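You operate a simulated robot arm through the tools that you are given. There is no shell and no other tool.

You run a simulated two-armed robot. Do the job below in one go: nothing can be reset, and whatever is moved stays where it is left.

JOB
Drive the high rivet home at 7 bar, then shut the blue valve.
Fine: the rivet under the blue squeezer; set the blue dial, open the valve, hold the blue lever down; the strip stays where it is.

Only the result counts: the job must be done as asked and must still hold three seconds after the hand-in. Knocking over, shifting, dropping, spilling or breaking anything else fails it.

ROBOT AND FRAMES
Two 7-joint arms with fingered hands on one trunk that stands fixed in place. Base frame: the origin is at the foot of the trunk, x ahead of it, y to its left, z up. Lengths are in mm, angles in rad, forces in N, time in s.
The left shoulder is at [21, 215, 1298], the right one opposite. With the tool pointing down near the work surface each hand reaches from about 100 to 660 mm from the base axis, measured 20 degrees to its own side. Payload 3.6 kg a hand.
The TCP of each hand is the grasp point between the finger pads, 22 mm short of the fingertips. In the tool frame z runs along the fingers and y along their closing line. The gripper opens to 132 mm; its body begins 60 mm behind the TCP. The gripper is a hand of 4 fingers: y runs from the thumb to the fingers, the wrist lies at [0, 0, -203] in the tool frame, and closing takes about 1.5 s.
Orientation is told as [roll, pitch, yaw] about the base's x, y, z axes, in that order, counted from this pose: with the fingers straight down and closing along the base's y, the tool's x points along the base's -x, its y along +y and its z along -z.

CONTROLS
- The arms move only by the tool play_rows. It takes "left_plan", "right_plan" or both (then of equal length, played together; a hand with none holds still); each is text: rows parted by semicolons, each of 7 numbers parted by spaces: the shift along the base's x, y, z in mm, then the turn, a rotation vector about the base's x, y, z in rad, then the closure in counts, from 0 (fully open) to 255 (shut). In form: tx ty tz wx wy wz claw; .... A call has 1 to 20 rows; each row is the pose to reach, as a shift and turn from the pose commanded when the call began. Each row takes 0.2 s and may step no farther than 50 mm and 0.15 rad from the row before; otherwise, or with a gripper value out of range, the whole call is refused. Where a pose cannot be reached the arm comes as near as it can. A force on the tool above 40 N (or 10 N above the force at the start of the call, whichever is more), or a blocked arm, ends the call early, and 0.2 s more pass. Each finger travels about 108 mm/s and halts on what it meets, pressing with about 25 N; the grip force reading is that of the motor and also rises with nothing between the fingers. The clock runs only during rows and for 0.2 s after the last one: add rows that repeat a pose to give the fingers time. The reply holds the time, the measured pose of the TCP, the force on the tool along the base axes, the opening and the grip force, in the units named above and with some noise, with the torque about the TCP (base axes, N m) and any sound that the robot's microphone picked up, and new pictures: "views" is both (left out), scene, wrist or none (wrist: the cameras of the hands that moved).
- Cameras (640 x 400 px; columns grow to the right, rows downward): "scene" is now at [136.7, 54.7, 1268.8]; the picture's right is [0.56, -0.83, -0.00], its down [0.05, 0.03, -1.00] and it looks along [0.83, 0.56, 0.06] (base axes); focal length 214 px, centre (320, 200). "left" rides on the left gripper at [-53, -53, -84] in its tool frame; the picture's right is [0.71, -0.71, 0.00], its down [0.53, 0.53, -0.67] and it looks along [0.47, 0.47, 0.74] (tool axes); focal length 247 px, centre (320, 200). "right" rides on the right gripper at [53, -53, -84] in its tool frame; the picture's right is [0.71, 0.71, 0.00], its down [-0.53, 0.53, -0.67] and it looks along [-0.47, 0.47, 0.74] (tool axes); focal length 247 px, centre (320, 200). There is no depth. A picture from a camera that has moved, and an enlarged one, comes with that camera's place and axes in the base frame and with its lens. The place of the scene camera against the robot may be out by one fixed shift of up to 25 mm in any direction.
- move_column(by): moves the trunk up (or, below 0, down) by that many mm; the arms and the scene camera ride with it, the base frame stays. It gives what a move gives, with no picture.
- hand_shape(shape, hand): the hand has 4 fingers and takes this shape, open, in about a second: jaw (thumb against the fingers, like two jaws); tri (thumb and two fingers); tip (a fingertip pinch); poke (one finger out to press); point (the index stretched); flat (the hand flat); cup (the hand cupped); fist (a fist). The gripper value then closes the fingers along that shape, each until it touches; the sizes above hold for jaw. It gives what a move gives, with no picture.
- pan_tilt(pan, tilt): turns the head with the scene camera to pan (to the left, within 1.047 rad either way) and tilt (down, from -0.506 to 1.204), counted from straight ahead of the robot (the tilt from the chest, where the trunk bows). It gives what a move gives, and a new picture of the scene camera.
- inspect(camera, box): a new picture of the part [left, top, right, bottom] of that camera's present view, enlarged. It takes no simulated time.
- sign_off(): hands the job in; it is judged then, once.

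Nothing tells you positions but the pictures and the camera data. Unless the task says otherwise, let go and move clear before handing in.

The tools are called as a command line: name --argument value ..., lists and objects as JSON in quotes. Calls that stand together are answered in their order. play_rows: Moves the arms, as the interface text tells. Its arguments: {"type":"object","properties":{"left_plan":{"type":"string"},"right_plan":{"type":"string"},"views":{"type":"string","enum":["both","scene","wrist","none"]}},"required":[]} The other tools are called the same way: move_column (by) moves the trunk up or down; hand_shape (shape, hand) gives the hand a shape; pan_tilt (pan, tilt) turns the head that bears the scene camera; inspect (camera, box) takes an enlarged picture of a part of a camera's view; sign_off () hands the job in.

At the start:

```text
t: 0.0
left_tool_pos: [292.5, 396.4, 1337.7]
left_ee_rot: [0.001, -0.001, 0.002]
left_contact_force: [-0.4, -0.2, 0.0]
left_torque: [0.0, -0.01, 0.02]
left_opening: 131.9
left_grasp_force: 0.1
left_shape: jaw
right_tool_pos: [348.9, 61.6, 1325.7]
right_ee_rot: [0.0, 0.001, 0.001]
right_contact_force: [-0.1, 0.3, -0.1]
right_torque: [0.02, 0.03, 0.0]
right_opening: 131.7
right_grasp_force: 0.0
right_shape: jaw
trunk travel left (down, up): [-575.0, 101.0]
head pan, tilt (commanded): [0.592, -0.059]
```

scene: 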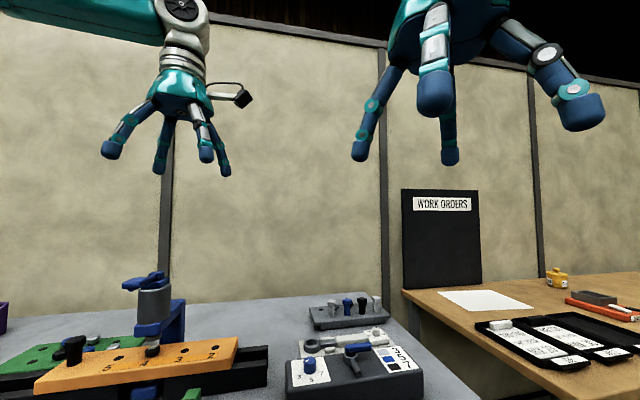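
right: 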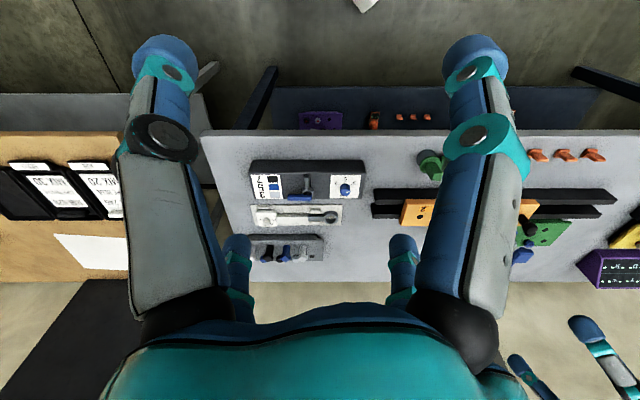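
left: 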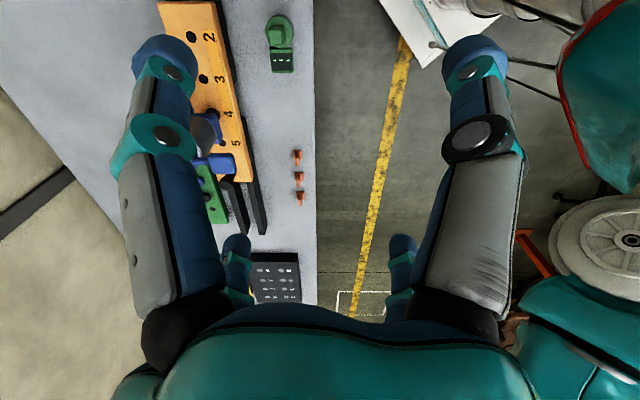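

I see a workbench with an orange drilled strip, a blue squeezer, a control box with a blue dial and valve, and some other tools. I'll tilt the head down to get a better look before moving anything.

pan_tilt --pan 0.6 --tilt 0.6

inspect --camera "right" --box '[200, 130, 420, 270]'

inspect --camera "left" --box '[140, 0, 340, 310]'

```text
t: 1.0
left_tool_pos: [293.8, 396.3, 1338.5]
left_ee_rot: [0.0, 0.001, 0.0]
left_contact_force: [-0.4, -0.2, 0.3]
left_torque: [0.0, 0.02, 0.01]
left_opening: 132.0
left_grasp_force: 0.0
left_shape: jaw
right_tool_pos: [348.6, 59.6, 1326.3]
right_ee_rot: [0.002, 0.0, 0.0]
right_contact_force: [-0.2, 0.5, -0.3]
right_torque: [-0.02, 0.0, 0.04]
right_opening: 131.9
right_grasp_force: 0.1
right_shape: jaw
trunk travel left (down, up): [-575.0, 101.0]
head pan, tilt (commanded): [0.6, 0.6]
camera scene: at [136.3, 55.3, 1208.3], right [0.56, -0.83, 0.0], down [-0.47, -0.32, -0.83], along [0.68, 0.47, -0.56], focal length 214 px, centre (320, 200)
```

scene: 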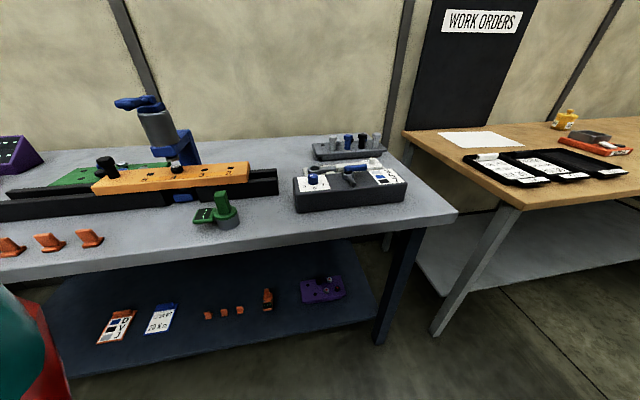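

```text
2.86 times, centred on (310, 200) of right
camera zoom: at [296.2, 7.0, 1410.7], right [-0.71, 0.71, 0.0], down [0.53, 0.53, 0.67], along [0.47, 0.47, -0.74], focal length 706 px, centre (349, 200)
```

zoom: 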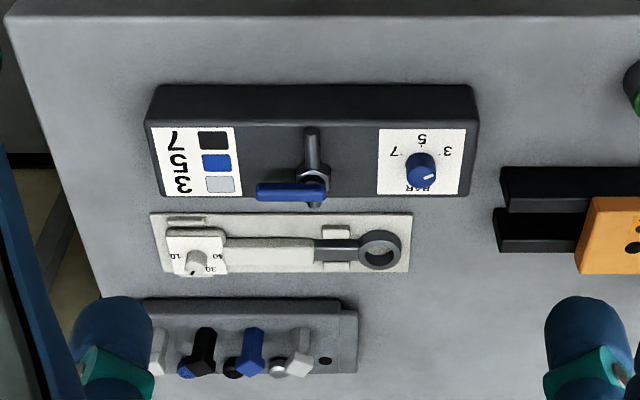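

```text
1.29 times, centred on (240, 155) of left
camera zoom: at [347.4, 342.2, 1421.4], right [-0.71, -0.71, 0.0], down [-0.53, 0.53, 0.67], along [-0.47, 0.47, -0.74], focal length 319 px, centre (423, 258)
```

zoom: 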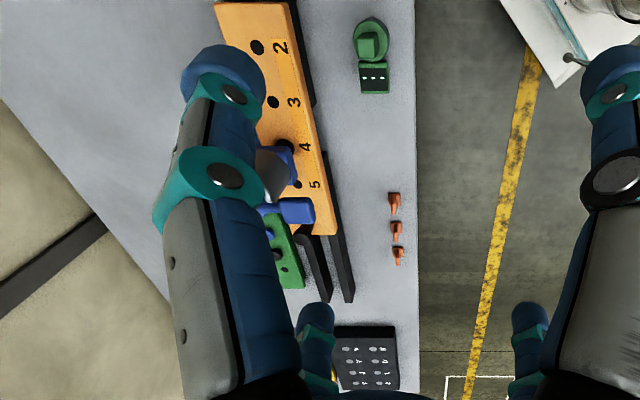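

I see the blue squeezer standing over the orange strip at left, and a control box with a dial (3/5/7), a blue lever-valve and a colour chart at the right. I'll zoom in on these for detail.

inspect --camera "scene" --box '[80, 80, 300, 220]'

inspect --camera "scene" --box '[280, 120, 440, 220]'

inspect --camera "scene" --box '[0, 120, 160, 220]'

inspect --camera "scene" --box '[80, 260, 380, 360]'

inspect --camera "scene" --box '[430, 100, 640, 200]'

```text
2.86 times, centred on (190, 150) of scene
camera zoom: at [136.3, 55.3, 1208.3], right [0.56, -0.83, 0.0], down [-0.47, -0.32, -0.83], along [0.68, 0.47, -0.56], focal length 613 px, centre (691, 343)
```

zoom: 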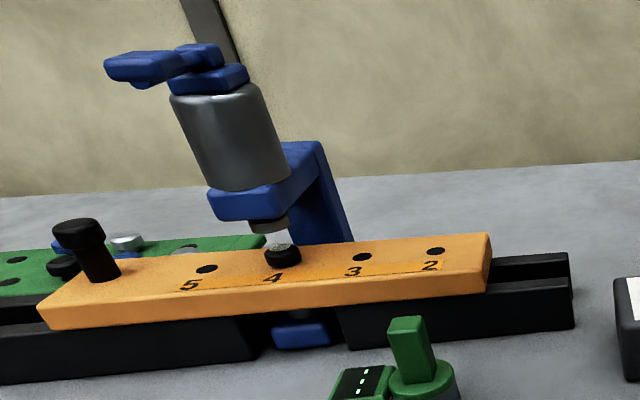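

```text
4.00 times, centred on (360, 170) of scene
camera zoom: at [136.3, 55.3, 1208.3], right [0.56, -0.83, 0.0], down [-0.47, -0.32, -0.83], along [0.68, 0.47, -0.56], focal length 858 px, centre (160, 320)
```

zoom: 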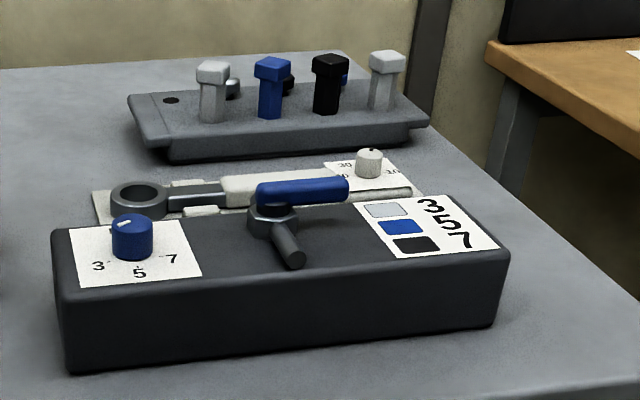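

```text
4.00 times, centred on (80, 170) of scene
camera zoom: at [136.3, 55.3, 1208.3], right [0.56, -0.83, 0.0], down [-0.47, -0.32, -0.83], along [0.68, 0.47, -0.56], focal length 858 px, centre (1280, 320)
```

zoom: 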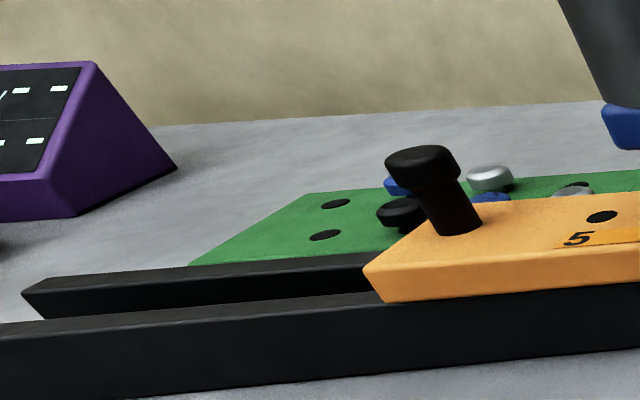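

```text
2.13 times, centred on (230, 310) of scene
camera zoom: at [136.3, 55.3, 1208.3], right [0.56, -0.83, 0.0], down [-0.47, -0.32, -0.83], along [0.68, 0.47, -0.56], focal length 458 px, centre (512, -35)
```

zoom: 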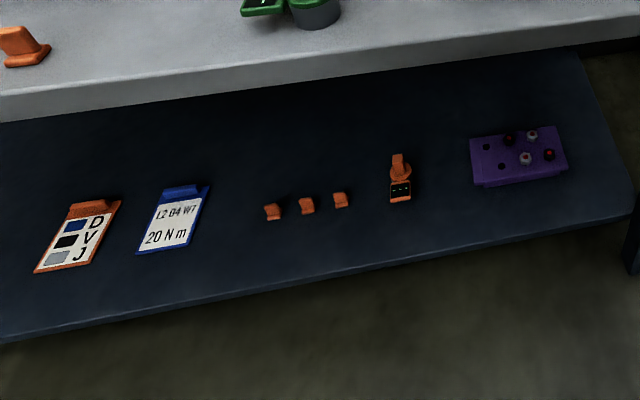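

```text
3.05 times, centred on (535, 150) of scene
camera zoom: at [136.3, 55.3, 1208.3], right [0.56, -0.83, 0.0], down [-0.47, -0.32, -0.83], along [0.68, 0.47, -0.56], focal length 654 px, centre (-335, 352)
```

zoom: 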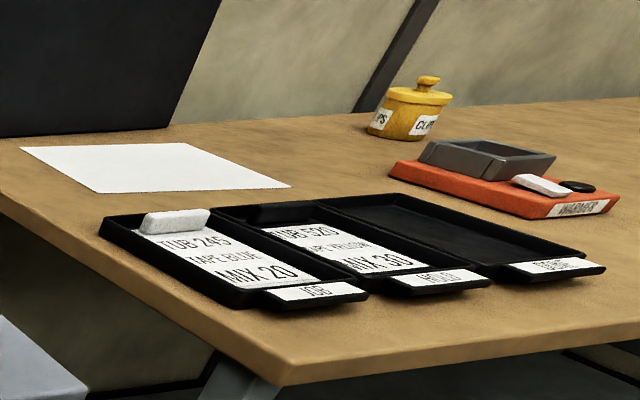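

The rivet under the blue squeezer (hole 4, black head) stands proud, and the chart pairs black with 7 bar. I'll bring the left hand over with its wrist camera turned toward the squeezer for a close view.

play_rows --left_plan "0 17 0 0 0 -0.131 0; 0 34 0 0 0 -0.262 0; 0 51 0 0 0 -0.393 0; 0 68 0 0 0 -0.524 0; 0 85 0 0 0 -0.655 0; 0 102 0 0 0 -0.786 0; 0 119 0 0 0 -0.917 0; 0 136 0 0 0 -1.048 0; 0 153 0 0 0 -1.179 0; 0 170 0 0 0 -1.31 0; 0 187 0 0 0 -1.441 0; 0 204 0 0 0 -1.57 0" --views "both"

```text
t: 3.6
left_tool_pos: [291.5, 572.0, 1329.9]
left_ee_rot: [0.002, 0.001, -1.568]
left_contact_force: [-0.5, 0.2, 0.1]
left_torque: [0.01, -0.02, 0.02]
left_opening: 132.0
left_grasp_force: 0.1
left_shape: jaw
left hand out of reach, approached as far as the arm can: row 12
right_tool_pos: [349.4, 60.4, 1326.9]
right_ee_rot: [0.001, 0.0, -0.001]
right_contact_force: [0.9, 0.3, -0.5]
right_torque: [-0.01, -0.03, 0.03]
right_opening: 132.0
right_grasp_force: 0.0
right_shape: jaw
trunk travel left (down, up): [-575.0, 101.0]
head pan, tilt (commanded): [0.6, 0.6]
camera scene: at [136.3, 55.3, 1208.2], right [0.56, -0.83, 0.0], down [-0.47, -0.32, -0.82], along [0.68, 0.47, -0.57], focal length 214 px, centre (320, 200)
camera left: at [239.6, 518.9, 1412.6], right [-0.71, 0.71, 0.0], down [0.52, 0.53, 0.67], along [0.47, 0.47, -0.74], focal length 247 px, centre (320, 200)
```

scene: 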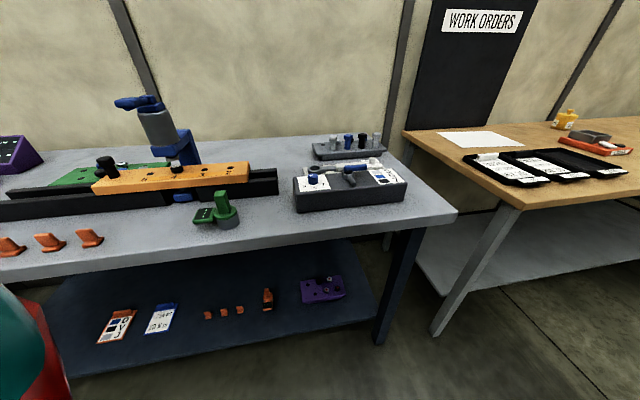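
left: 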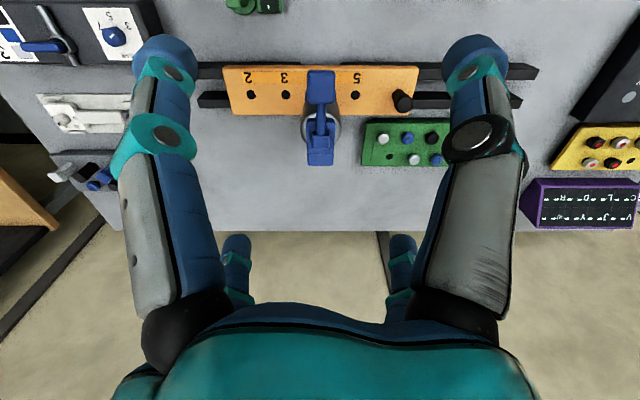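

The squeezer is now centred in the left wrist view, and its lever paddle points back toward the robot. I'll zoom in to measure it and the control box.

inspect --camera "left" --box '[190, 50, 450, 210]'

inspect --camera "left" --box '[0, 0, 160, 100]'

inspect --camera "right" --box '[250, 150, 380, 230]'

```text
2.46 times, centred on (320, 130) of left
camera zoom: at [239.6, 518.9, 1412.6], right [-0.71, 0.71, 0.0], down [0.52, 0.53, 0.67], along [0.47, 0.47, -0.74], focal length 608 px, centre (320, 372)
```

zoom: 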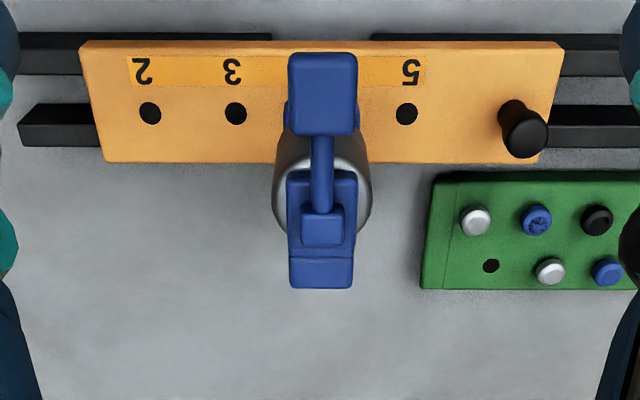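

```text
4.00 times, centred on (80, 50) of left
camera zoom: at [239.6, 518.9, 1412.6], right [-0.71, 0.71, 0.0], down [0.52, 0.53, 0.67], along [0.47, 0.47, -0.74], focal length 988 px, centre (1280, 800)
```

zoom: 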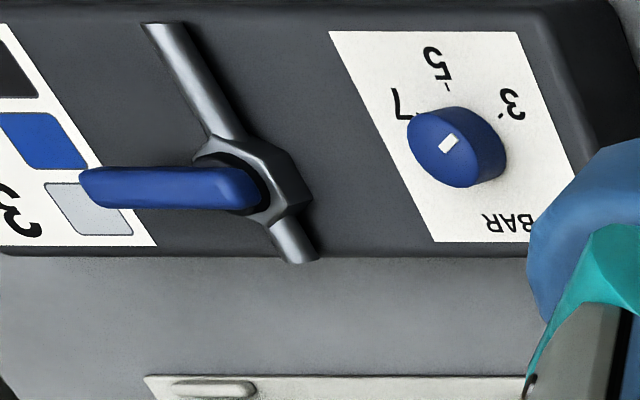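

```text
4.92 times, centred on (315, 190) of right
camera zoom: at [296.2, 6.9, 1410.7], right [-0.71, 0.71, 0.0], down [0.53, 0.53, 0.67], along [0.47, 0.47, -0.74], focal length 1216 px, centre (345, 249)
```

zoom: 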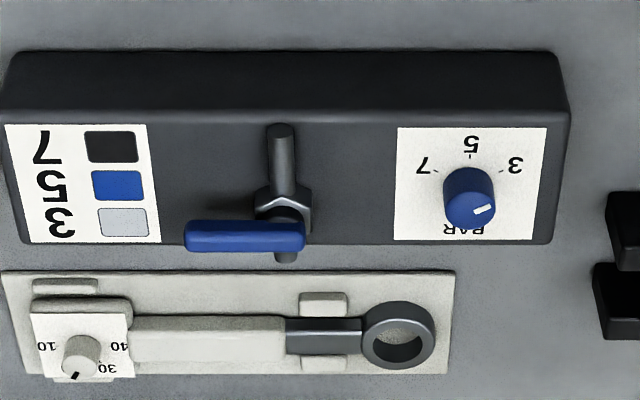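

The dial pointer is at 3 and needs to turn counter-clockwise (from above) via 5 to 7; the valve handle is crosswise to its pipe, so shut; I place the dial near (528, 329, 921) and the lever paddle near (308, 588, ~1110). I'll take a second, lower view of the squeezer to fix its height.

play_rows --left_plan "0 -30 -30 0 0 0 0; 0 -60 -60 0 0 0 0; 0 -90 -90 0 0 0 0; 0 -110 -120 0 0 0 0; 0 -130 -150 0 0 0 0" --views "both"

inspect --camera "left" --box '[160, 0, 480, 200]'

```text
t: 4.8
left_tool_pos: [290.6, 443.7, 1178.3]
left_ee_rot: [0.0, 0.0, -1.569]
left_contact_force: [0.0, 0.4, 0.3]
left_torque: [0.01, -0.03, 0.01]
left_opening: 131.7
left_grasp_force: 0.0
left_shape: jaw
right_tool_pos: [349.7, 60.6, 1325.5]
right_ee_rot: [0.001, 0.0, -0.001]
right_contact_force: [0.7, -0.5, -0.5]
right_torque: [0.06, 0.0, -0.02]
right_opening: 131.9
right_grasp_force: 0.1
right_shape: jaw
trunk travel left (down, up): [-575.0, 101.0]
head pan, tilt (commanded): [0.6, 0.6]
camera scene: at [136.6, 55.2, 1208.2], right [0.56, -0.83, 0.0], down [-0.47, -0.32, -0.82], along [0.68, 0.47, -0.57], focal length 214 px, centre (320, 200)
camera left: at [238.5, 388.7, 1261.7], right [-0.71, 0.71, 0.0], down [0.53, 0.53, 0.67], along [0.47, 0.47, -0.74], focal length 247 px, centre (320, 200)
```

scene: 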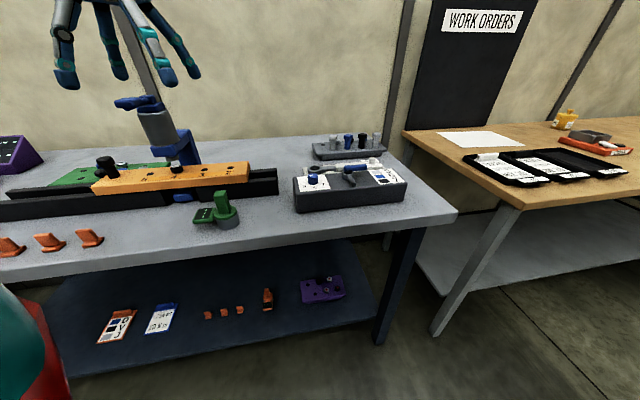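
left: 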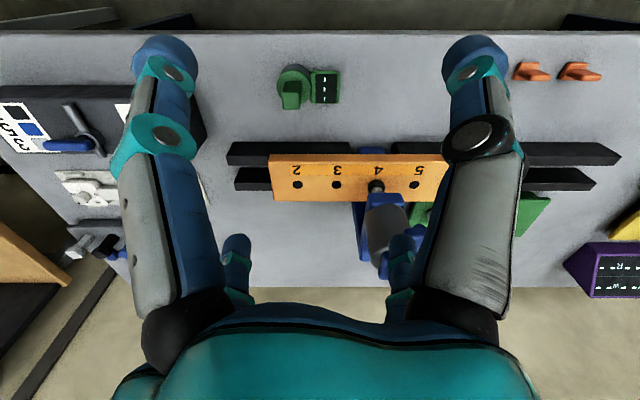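

```text
2.00 times, centred on (320, 100) of left
camera zoom: at [238.5, 388.7, 1261.7], right [-0.71, 0.71, 0.0], down [0.53, 0.53, 0.67], along [0.47, 0.47, -0.74], focal length 494 px, centre (320, 400)
```

zoom: 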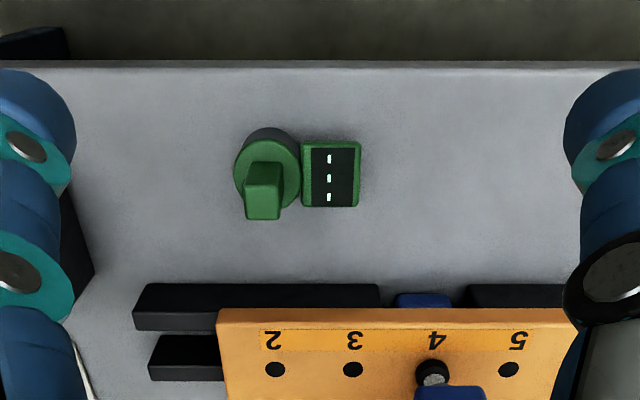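

Hole positions triangulate consistently: strip top at z≈941, squeezer axis near bench position (353, 633). I'll shift the hand a little to the left to see the lever unobstructed from a second height.

play_rows --left_plan "-30 20 10 0 0 0 0; -55 38 20 0 0 0 0; -75 56 25 0 0 0 0; -75 56 25 0 0 0 0" --views "wrist"

inspect --camera "left" --box '[220, 120, 420, 300]'

```text
t: 5.8
left_tool_pos: [216.8, 499.3, 1202.1]
left_ee_rot: [0.0, 0.001, -1.57]
left_contact_force: [-0.7, -0.2, 0.3]
left_torque: [-0.02, -0.01, 0.01]
left_opening: 132.1
left_grasp_force: 0.0
left_shape: jaw
right_tool_pos: [349.2, 60.6, 1326.0]
right_ee_rot: [-0.002, 0.002, 0.0]
right_contact_force: [0.1, 0.2, 0.0]
right_torque: [0.01, 0.01, 0.01]
right_opening: 131.8
right_grasp_force: 0.0
right_shape: jaw
trunk travel left (down, up): [-575.0, 101.0]
head pan, tilt (commanded): [0.6, 0.6]
camera left: at [163.6, 445.5, 1286.2], right [-0.71, 0.71, 0.0], down [0.53, 0.53, 0.67], along [0.47, 0.47, -0.74], focal length 247 px, centre (320, 200)
```

left: 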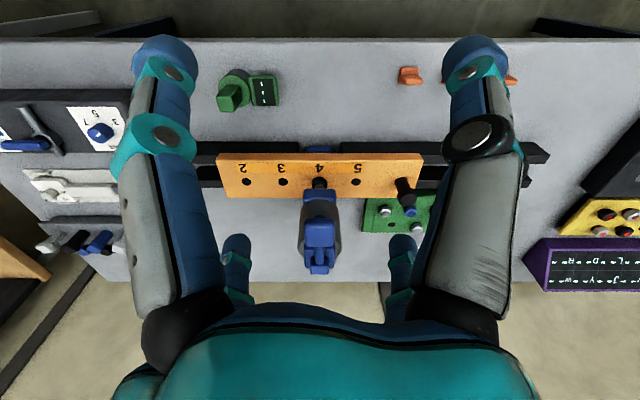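

```text
2.22 times, centred on (320, 210) of left
camera zoom: at [163.6, 445.5, 1286.2], right [-0.71, 0.71, 0.0], down [0.53, 0.53, 0.67], along [0.47, 0.47, -0.74], focal length 549 px, centre (320, 178)
```

zoom: 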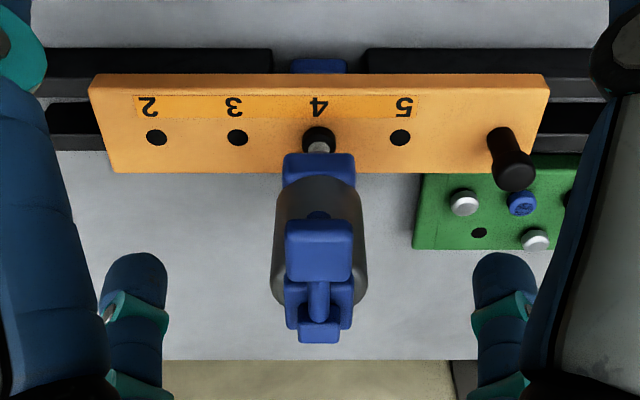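

I'll zoom in tighter on the lever to separate its top face from its front end.

inspect --camera "left" --box '[285, 165, 355, 285]'

inspect --camera "scene" --box '[100, 85, 220, 205]'

```text
3.33 times, centred on (320, 225) of left
camera zoom: at [163.6, 445.5, 1286.2], right [-0.71, 0.71, 0.0], down [0.53, 0.53, 0.67], along [0.47, 0.47, -0.74], focal length 823 px, centre (320, 117)
```

zoom: 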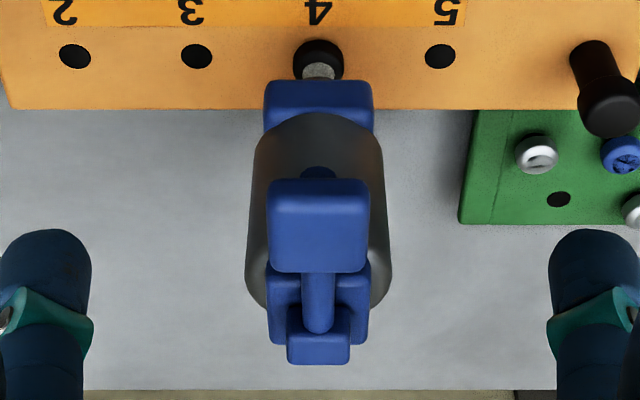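

```text
3.33 times, centred on (160, 145) of scene
camera zoom: at [136.9, 55.0, 1208.1], right [0.56, -0.83, 0.0], down [-0.47, -0.32, -0.82], along [0.68, 0.47, -0.57], focal length 715 px, centre (853, 383)
```

zoom: 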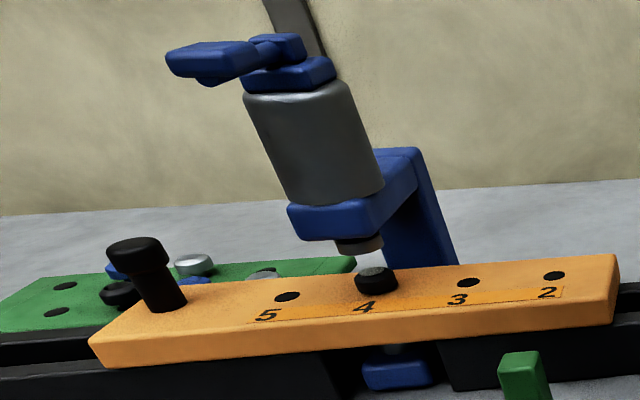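

The lever paddle is about 34 mm square, centred near (304, 586) with its top at z≈1121; the dial knob is about 25 mm wide, 21 mm tall at (528, 329). Next I'll move the left hand above the dial for a close look, and pull the right hand back a little for clearance.

play_rows --left_plan "35 -19 -8 0 0 0 0; 70 -38 -20 0 0 0 0; 105 -57 -35 0 0 0 0; 140 -76 -50 0 0 0 0; 175 -95 -68 0 0 0 0; 210 -114 -85 0 0 0 0; 245 -133 -102 0 0 0 0; 280 -152 -122 0 0 0 0; 311 -170 -142 0 0 0 0; 311 -170 -142 0 0 0 0" --right_plan "0 -15 0 0 0 0 0; 0 -30 0 0 0 0 0; 0 -45 0 0 0 0 0; 0 -60 0 0 0 0 0; 0 -75 0 0 0 0 0; 0 -90 0 0 0 0 0; 0 -105 0 0 0 0 0; 0 -120 0 0 0 0 0; 0 -120 0 0 0 0 0; 0 -120 0 0 0 0 0" --views "both"

inspect --camera "left" --box '[200, 40, 440, 190]'

inspect --camera "right" --box '[200, 90, 500, 280]'

```text
t: 8.0
left_tool_pos: [527.6, 329.3, 1060.6]
left_ee_rot: [-0.001, 0.0, -1.569]
left_contact_force: [-0.2, 0.6, -1.3]
left_torque: [0.0, -0.04, -0.01]
left_opening: 131.9
left_grasp_force: 0.1
left_shape: jaw
right_tool_pos: [348.6, -58.2, 1325.6]
right_ee_rot: [0.0, 0.0, -0.001]
right_contact_force: [-0.4, -0.4, 0.0]
right_torque: [0.0, -0.05, -0.03]
right_opening: 132.0
right_grasp_force: 0.1
right_shape: jaw
trunk travel left (down, up): [-575.0, 101.0]
head pan, tilt (commanded): [0.6, 0.6]
camera scene: at [135.8, 55.6, 1208.3], right [0.57, -0.82, 0.0], down [-0.47, -0.32, -0.82], along [0.68, 0.47, -0.57], focal length 214 px, centre (320, 200)
camera right: at [296.0, -112.3, 1410.8], right [-0.71, 0.71, 0.0], down [0.53, 0.53, 0.67], along [0.47, 0.47, -0.74], focal length 247 px, centre (320, 200)
camera left: at [475.5, 275.9, 1143.8], right [-0.71, 0.71, 0.0], down [0.53, 0.53, 0.67], along [0.47, 0.47, -0.74], focal length 247 px, centre (320, 200)
```

scene: 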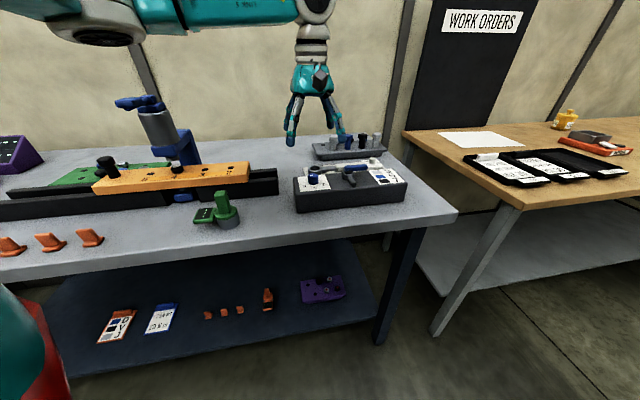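
right: 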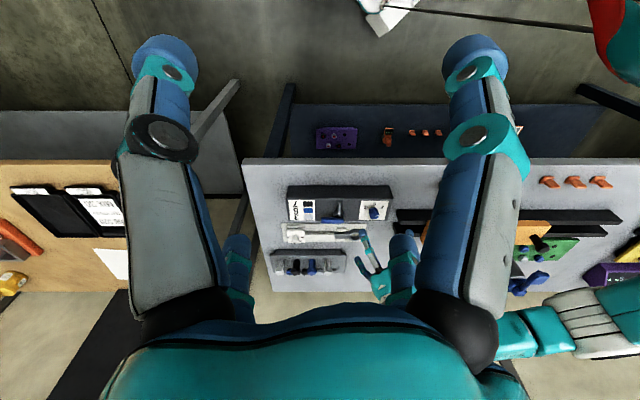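
left: 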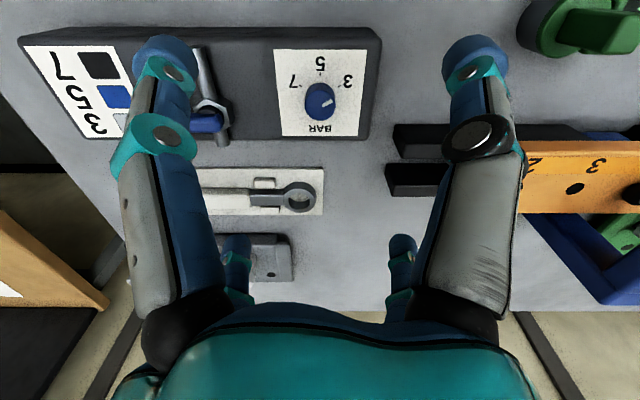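

```text
2.67 times, centred on (320, 115) of left
camera zoom: at [475.5, 275.9, 1143.8], right [-0.71, 0.71, 0.0], down [0.53, 0.53, 0.67], along [0.47, 0.47, -0.74], focal length 659 px, centre (320, 427)
```

zoom: 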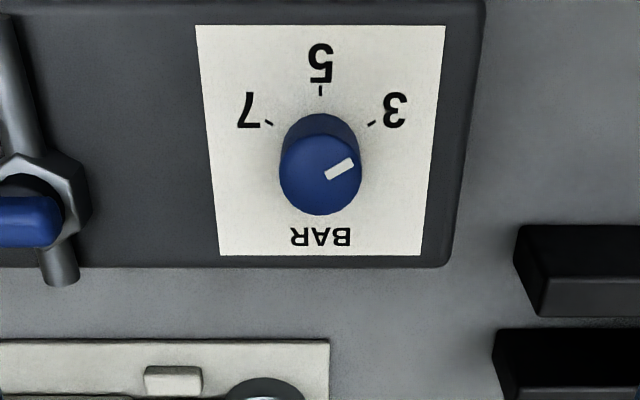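

```text
2.11 times, centred on (350, 185) of right
camera zoom: at [296.0, -112.3, 1410.8], right [-0.71, 0.71, 0.0], down [0.53, 0.53, 0.67], along [0.47, 0.47, -0.74], focal length 520 px, centre (257, 232)
```

zoom: 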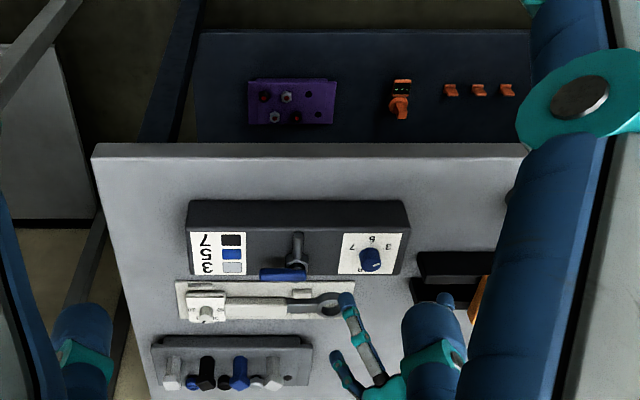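

The close-up shows the dial ticks at ±60° about "5", with the pointer on 3, so 120° counter-clockwise to 7. I'll check the finger arrangement on the hand before gripping.

inspect --camera "scene" --box '[260, 40, 420, 220]'

inspect --camera "right" --box '[270, 170, 430, 310]'

```text
2.22 times, centred on (340, 130) of scene
camera zoom: at [135.8, 55.6, 1208.3], right [0.57, -0.82, 0.0], down [-0.47, -0.32, -0.82], along [0.68, 0.47, -0.57], focal length 477 px, centre (276, 356)
```

zoom: 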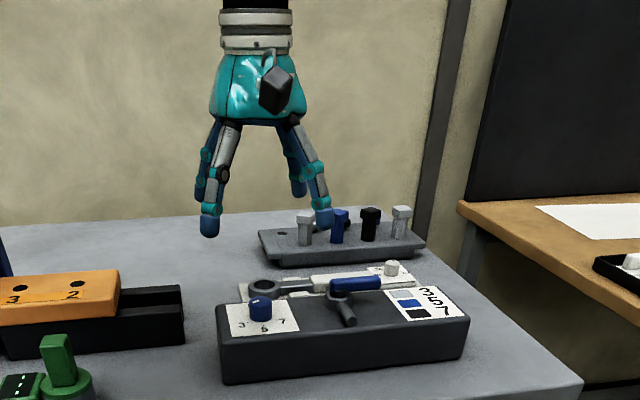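

```text
2.86 times, centred on (350, 240) of right
camera zoom: at [296.0, -112.3, 1410.8], right [-0.71, 0.71, 0.0], down [0.53, 0.53, 0.67], along [0.47, 0.47, -0.74], focal length 706 px, centre (234, 86)
```

zoom: 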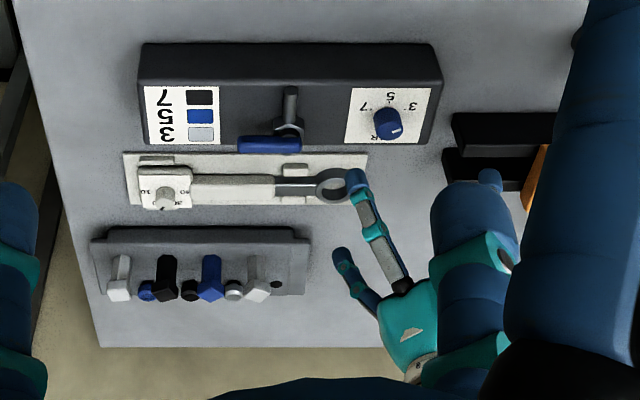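

The four digits sit in a cross pattern around the TCP. I'll partly close them in mid-air to see where the tips go before descending on the knob.

play_rows --left_plan "1 1 0 0 0 0 100; 2 1 0 0 0 0 150; 2 1 0 0 0 0 150; 2 1 0 0 0 0 150" --views "both"

inspect --camera "scene" --box '[260, 60, 400, 220]'

inspect --camera "left" --box '[160, 0, 480, 200]'

```text
t: 9.0
left_tool_pos: [531.3, 330.5, 1061.2]
left_ee_rot: [-0.001, 0.0, -1.57]
left_contact_force: [-0.5, 0.2, 0.2]
left_torque: [0.03, 0.0, 0.02]
left_opening: 54.7
left_grasp_force: 0.1
left_shape: jaw
right_tool_pos: [350.4, -58.8, 1325.2]
right_ee_rot: [0.0, 0.001, -0.001]
right_contact_force: [0.4, 0.5, 0.4]
right_torque: [-0.03, 0.01, 0.0]
right_opening: 131.9
right_grasp_force: 0.1
right_shape: jaw
trunk travel left (down, up): [-575.0, 101.0]
head pan, tilt (commanded): [0.6, 0.6]
camera scene: at [136.6, 55.2, 1208.2], right [0.56, -0.83, 0.0], down [-0.47, -0.32, -0.82], along [0.68, 0.47, -0.57], focal length 214 px, centre (320, 200)
camera left: at [477.7, 276.6, 1143.8], right [-0.71, 0.71, 0.0], down [0.53, 0.53, 0.67], along [0.47, 0.47, -0.74], focal length 247 px, centre (320, 200)
```

scene: 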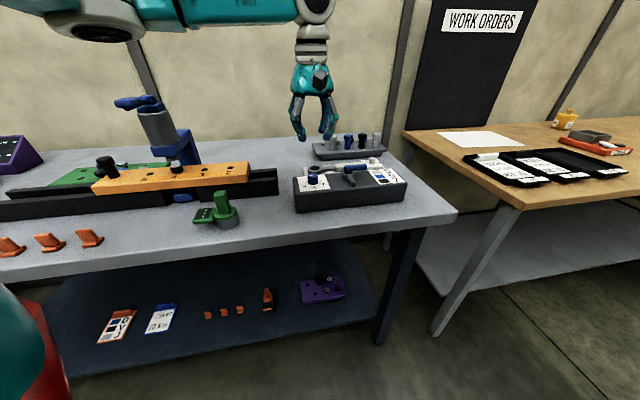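
left: 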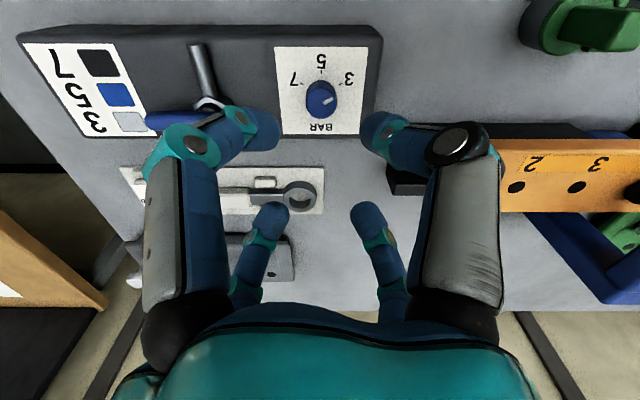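

```text
2.50 times, centred on (330, 140) of scene
camera zoom: at [136.6, 55.2, 1208.2], right [0.56, -0.83, 0.0], down [-0.47, -0.32, -0.82], along [0.68, 0.47, -0.57], focal length 536 px, centre (295, 350)
```

zoom: 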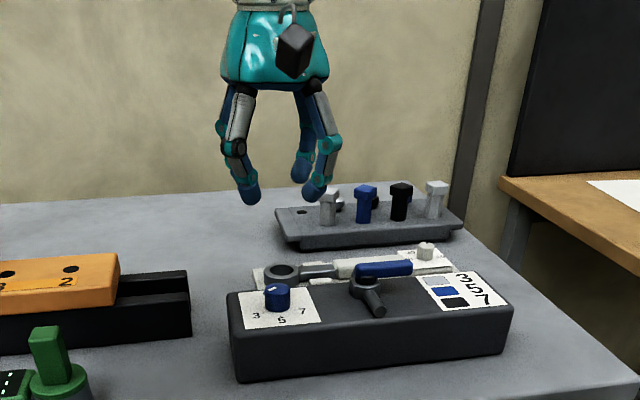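

```text
2.00 times, centred on (320, 100) of left
camera zoom: at [477.7, 276.6, 1143.8], right [-0.71, 0.71, 0.0], down [0.53, 0.53, 0.67], along [0.47, 0.47, -0.74], focal length 494 px, centre (320, 400)
```

zoom: 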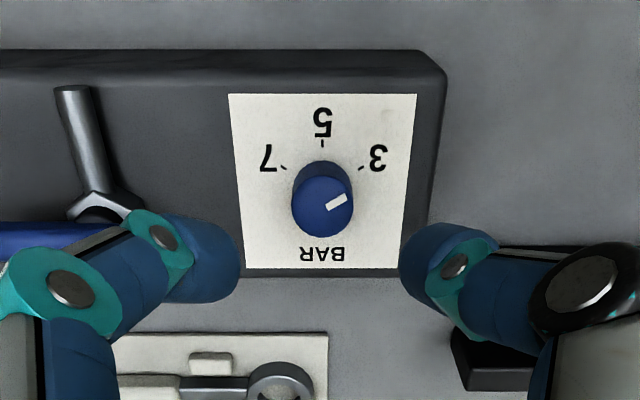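

The partly closed tips are centred over the knob and clear of the valve. I'll descend until the fingertips straddle the knob, just above the plate.

play_rows --left_plan "0 0 -40 0 0 0 150; 0 0 -75 0 0 0 150; 0 0 -95 0 0 0 150; 0 0 -108 0 0 0 150; 0 0 -108 0 0 0 150" --views "both"

inspect --camera "left" --box '[200, 50, 440, 220]'

inspect --camera "scene" --box '[260, 100, 420, 220]'

```text
t: 10.2
left_tool_pos: [528.4, 330.0, 952.3]
left_ee_rot: [-0.002, 0.001, -1.569]
left_contact_force: [0.7, 0.4, -0.5]
left_torque: [-0.02, 0.02, -0.02]
left_opening: 54.8
left_grasp_force: 0.0
left_shape: jaw
right_tool_pos: [349.7, -58.5, 1325.6]
right_ee_rot: [0.0, 0.002, -0.001]
right_contact_force: [-0.5, -0.1, 0.8]
right_torque: [0.0, 0.02, -0.01]
right_opening: 131.8
right_grasp_force: 0.2
right_shape: jaw
trunk travel left (down, up): [-575.0, 101.0]
head pan, tilt (commanded): [0.6, 0.6]
camera scene: at [136.6, 55.2, 1208.2], right [0.56, -0.83, 0.0], down [-0.47, -0.32, -0.82], along [0.68, 0.47, -0.57], focal length 214 px, centre (320, 200)
camera left: at [477.1, 276.7, 1036.1], right [-0.71, 0.71, 0.0], down [0.53, 0.53, 0.67], along [0.47, 0.47, -0.74], focal length 247 px, centre (320, 200)
```

scene: 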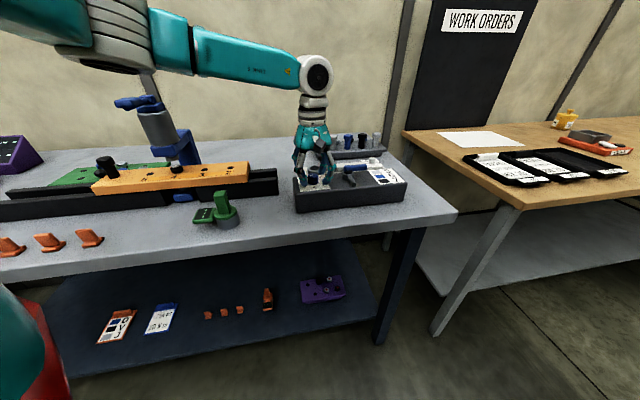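
left: 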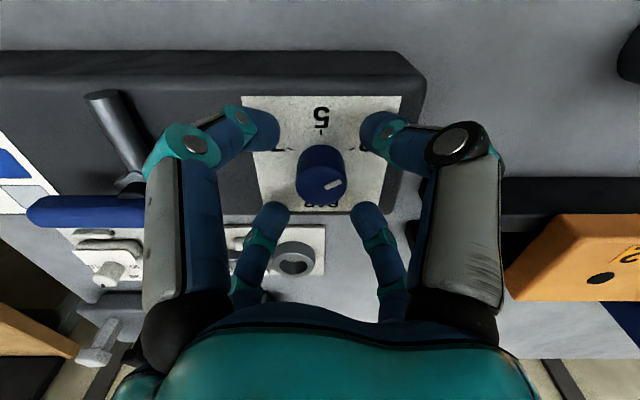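

```text
2.35 times, centred on (320, 135) of left
camera zoom: at [477.1, 276.7, 1036.1], right [-0.71, 0.71, 0.0], down [0.53, 0.53, 0.67], along [0.47, 0.47, -0.74], focal length 581 px, centre (320, 353)
```

zoom: 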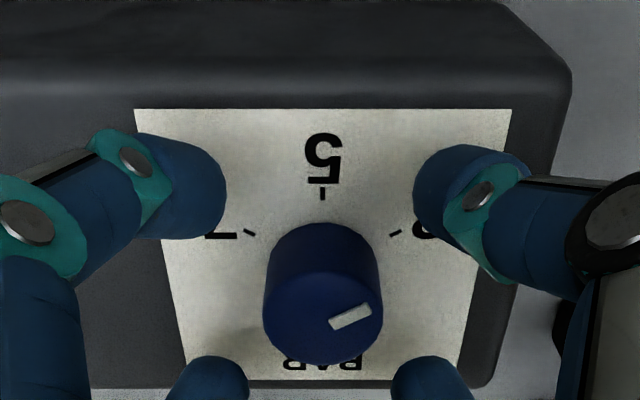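

```text
3.33 times, centred on (340, 160) of scene
camera zoom: at [136.6, 55.2, 1208.2], right [0.56, -0.83, 0.0], down [-0.47, -0.32, -0.82], along [0.68, 0.47, -0.57], focal length 715 px, centre (253, 333)
```

zoom: 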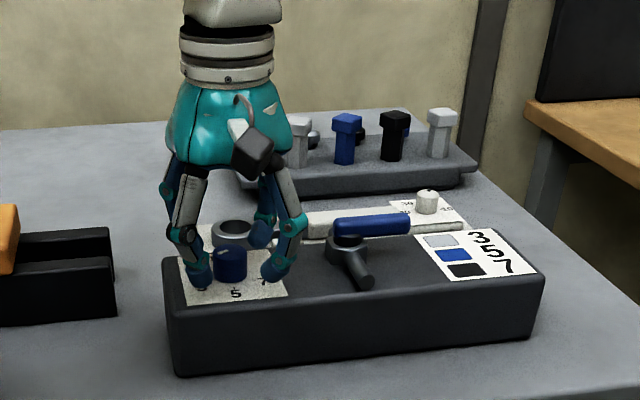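

The knob sits centred between the four fingers with the tips just above the plate. I'll lower 4 mm and close onto it.

play_rows --left_plan "0 0 -4 0 0 0 150; 0 0 -4 0 0 0 180; 0 0 -4 0 0 0 210; 0 0 -4 0 0 0 255; 0 0 -4 0 0 0 255; 0 0 -4 0 0 0 255" --views "wrist"

inspect --camera "left" --box '[220, 70, 420, 220]'

```text
t: 11.6
left_tool_pos: [528.9, 328.6, 948.5]
left_ee_rot: [-0.002, 0.001, -1.571]
left_contact_force: [-1.4, -0.8, -3.2]
left_torque: [-0.02, -0.01, 0.03]
left_opening: 18.9
left_grasp_force: 25.0
left_shape: jaw
right_tool_pos: [350.0, -58.3, 1325.5]
right_ee_rot: [0.0, 0.001, 0.001]
right_contact_force: [-0.1, 0.1, -0.1]
right_torque: [0.01, 0.02, 0.02]
right_opening: 131.8
right_grasp_force: 0.1
right_shape: jaw
trunk travel left (down, up): [-575.0, 101.0]
head pan, tilt (commanded): [0.6, 0.6]
camera left: at [477.2, 276.2, 1031.6], right [-0.71, 0.71, 0.0], down [0.53, 0.53, 0.67], along [0.47, 0.47, -0.75], focal length 247 px, centre (320, 200)
```

left: 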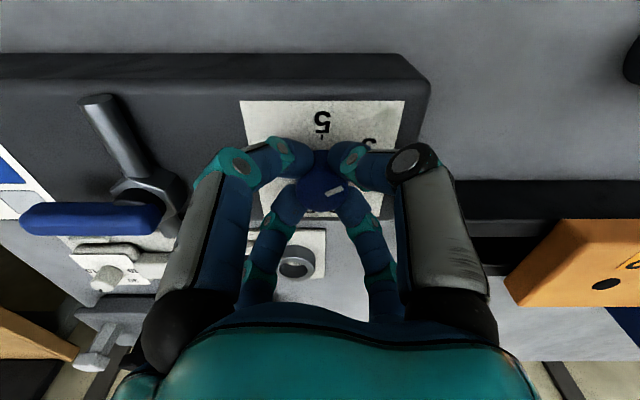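

```text
2.67 times, centred on (320, 145) of left
camera zoom: at [477.2, 276.2, 1031.6], right [-0.71, 0.71, 0.0], down [0.53, 0.53, 0.67], along [0.47, 0.47, -0.75], focal length 659 px, centre (320, 347)
```

zoom: 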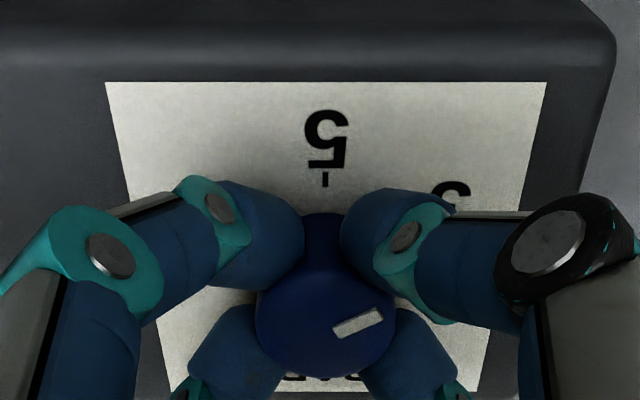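

The knob is held with 25 N grip. Now I'll turn it counter-clockwise by 60° (to 5) as the first stroke.

play_rows --left_plan "0 0 0 0 0 0.105 255; 0 0 0 0 0 0.21 255; 0 0 0 0 0 0.315 255; 0 0 0 0 0 0.42 255; 0 0 0 0 0 0.525 255; 0 0 0 0 0 0.63 255; 0 0 0 0 0 0.735 255; 0 0 0 0 0 0.84 255; 0 0 0 0 0 0.945 255; 0 0 0 0 0 1.05 255; 0 0 0 0 0 1.05 255" --views "wrist"

inspect --camera "left" --box '[220, 70, 420, 220]'

```text
t: 14.0
left_tool_pos: [531.2, 329.8, 949.0]
left_ee_rot: [-0.001, 0.0, -0.518]
left_contact_force: [10.3, -1.8, -9.1]
left_torque: [-0.04, -0.18, -0.01]
left_opening: 18.5
left_grasp_force: 24.8
left_shape: jaw
right_tool_pos: [352.0, -58.6, 1324.7]
right_ee_rot: [0.0, 0.004, 0.001]
right_contact_force: [0.4, -0.3, -0.1]
right_torque: [0.03, 0.02, 0.03]
right_opening: 131.9
right_grasp_force: 0.1
right_shape: jaw
trunk travel left (down, up): [-575.0, 101.0]
head pan, tilt (commanded): [0.6, 0.6]
camera left: at [552.3, 257.0, 1031.7], right [-0.96, -0.26, 0.0], down [-0.2, 0.72, 0.67], along [-0.18, 0.64, -0.74], focal length 247 px, centre (320, 200)
```

left: 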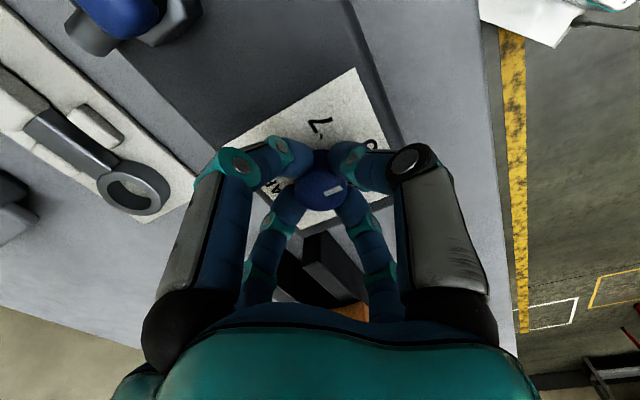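

```text
2.67 times, centred on (320, 145) of left
camera zoom: at [552.3, 257.0, 1031.7], right [-0.96, -0.26, 0.0], down [-0.2, 0.72, 0.67], along [-0.18, 0.64, -0.74], focal length 659 px, centre (320, 347)
```

zoom: 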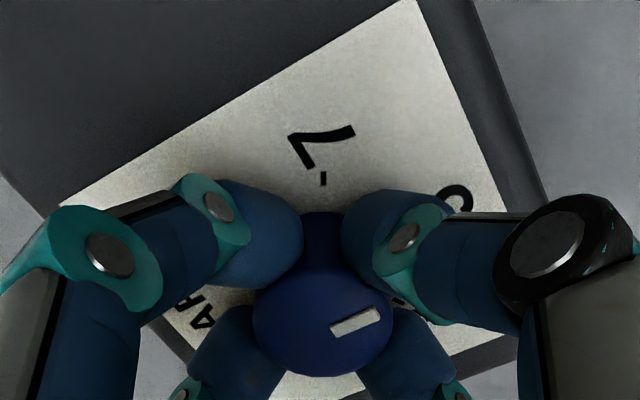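

The knob followed the hand exactly, so the pointer is now at 5. I'll open, turn the hand back around the knob, and re-grip for the second stroke.

play_rows --left_plan "0 0 0 0 0 0 150; 0 0 0 0 0 0 150; 0 0 0 0 0 0 150; 0 0 0 0 0 -0.131 150; 0 0 0 0 0 -0.262 150; 0 0 0 0 0 -0.393 150; 0 0 0 0 0 -0.524 150; 0 0 0 0 0 -0.655 150; 0 0 0 0 0 -0.786 150; 0 0 0 0 0 -0.917 150; 0 0 0 0 0 -1.05 150; 0 0 0 0 0 -1.05 150" --views "wrist"

inspect --camera "left" --box '[200, 50, 440, 220]'

```text
t: 16.6
left_tool_pos: [530.0, 328.1, 950.1]
left_ee_rot: [-0.002, 0.001, -1.574]
left_contact_force: [-0.2, 0.0, 0.5]
left_torque: [0.03, 0.04, 0.02]
left_opening: 54.1
left_grasp_force: 0.1
left_shape: jaw
right_tool_pos: [350.8, -58.1, 1324.9]
right_ee_rot: [-0.001, 0.003, 0.0]
right_contact_force: [-1.3, 0.2, 0.8]
right_torque: [0.0, 0.02, 0.01]
right_opening: 131.9
right_grasp_force: 0.1
right_shape: jaw
trunk travel left (down, up): [-575.0, 101.0]
head pan, tilt (commanded): [0.6, 0.6]
camera left: at [477.4, 276.1, 1032.7], right [-0.71, 0.71, 0.0], down [0.53, 0.53, 0.67], along [0.47, 0.47, -0.74], focal length 247 px, centre (320, 200)
```

left: 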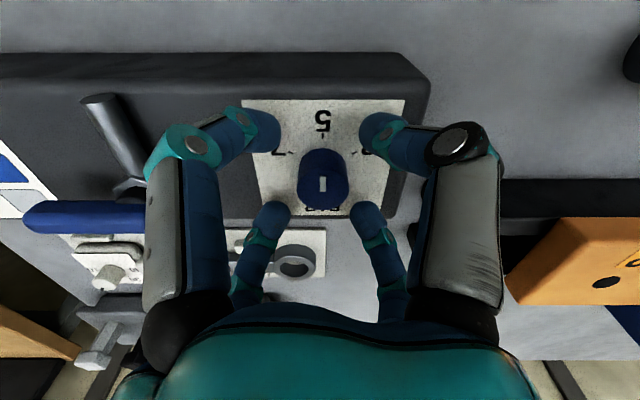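

```text
2.35 times, centred on (320, 135) of left
camera zoom: at [477.4, 276.1, 1032.7], right [-0.71, 0.71, 0.0], down [0.53, 0.53, 0.67], along [0.47, 0.47, -0.74], focal length 581 px, centre (320, 353)
```

zoom: 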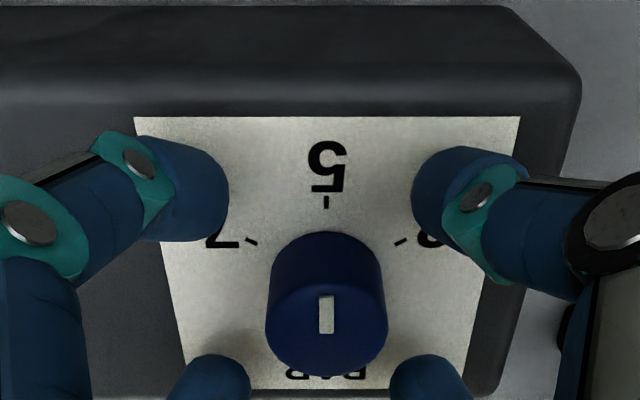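

The pointer now sits right on 5. I'll grip again and turn the second 60° to 7.

play_rows --left_plan "0 0 0 0 0 0 180; 0 0 0 0 0 0 210; 0 0 0 0 0 0 255; 0 0 0 0 0 0 255; 0 0 0 0 0 0 255; 0 0 0 0 0 0.105 255; 0 0 0 0 0 0.21 255; 0 0 0 0 0 0.315 255; 0 0 0 0 0 0.42 255; 0 0 0 0 0 0.525 255; 0 0 0 0 0 0.63 255; 0 0 0 0 0 0.735 255; 0 0 0 0 0 0.84 255; 0 0 0 0 0 0.945 255; 0 0 0 0 0 1.05 255; 0 0 0 0 0 1.05 255" --views "wrist"

inspect --camera "left" --box '[220, 70, 420, 220]'

```text
t: 20.0
left_tool_pos: [531.1, 328.9, 948.6]
left_ee_rot: [0.001, 0.0, -0.519]
left_contact_force: [11.3, 2.3, 0.9]
left_torque: [0.03, -0.15, -0.08]
left_opening: 18.8
left_grasp_force: 25.2
left_shape: jaw
right_tool_pos: [352.7, -59.4, 1325.0]
right_ee_rot: [-0.001, 0.002, -0.002]
right_contact_force: [0.4, -0.6, -0.7]
right_torque: [0.03, -0.01, -0.03]
right_opening: 132.0
right_grasp_force: 0.1
right_shape: jaw
trunk travel left (down, up): [-575.0, 101.0]
head pan, tilt (commanded): [0.6, 0.6]
camera left: at [552.9, 257.0, 1032.1], right [-0.96, -0.26, 0.0], down [-0.2, 0.72, 0.67], along [-0.18, 0.64, -0.74], focal length 247 px, centre (320, 200)
```

left: 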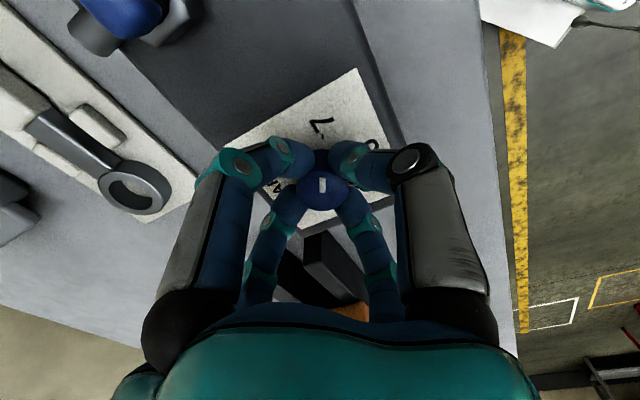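

```text
2.67 times, centred on (320, 145) of left
camera zoom: at [552.9, 257.0, 1032.1], right [-0.96, -0.26, 0.0], down [-0.2, 0.72, 0.67], along [-0.18, 0.64, -0.74], focal length 659 px, centre (320, 347)
```

zoom: 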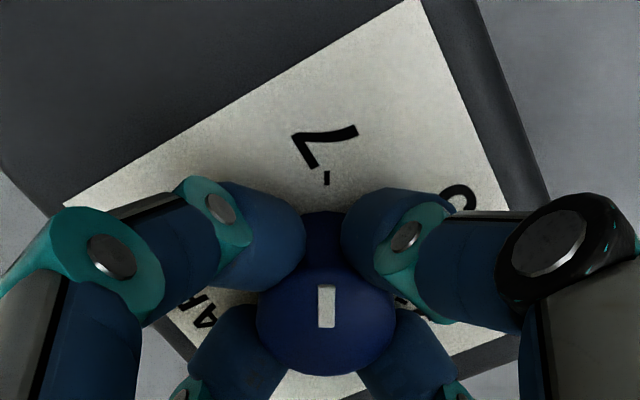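

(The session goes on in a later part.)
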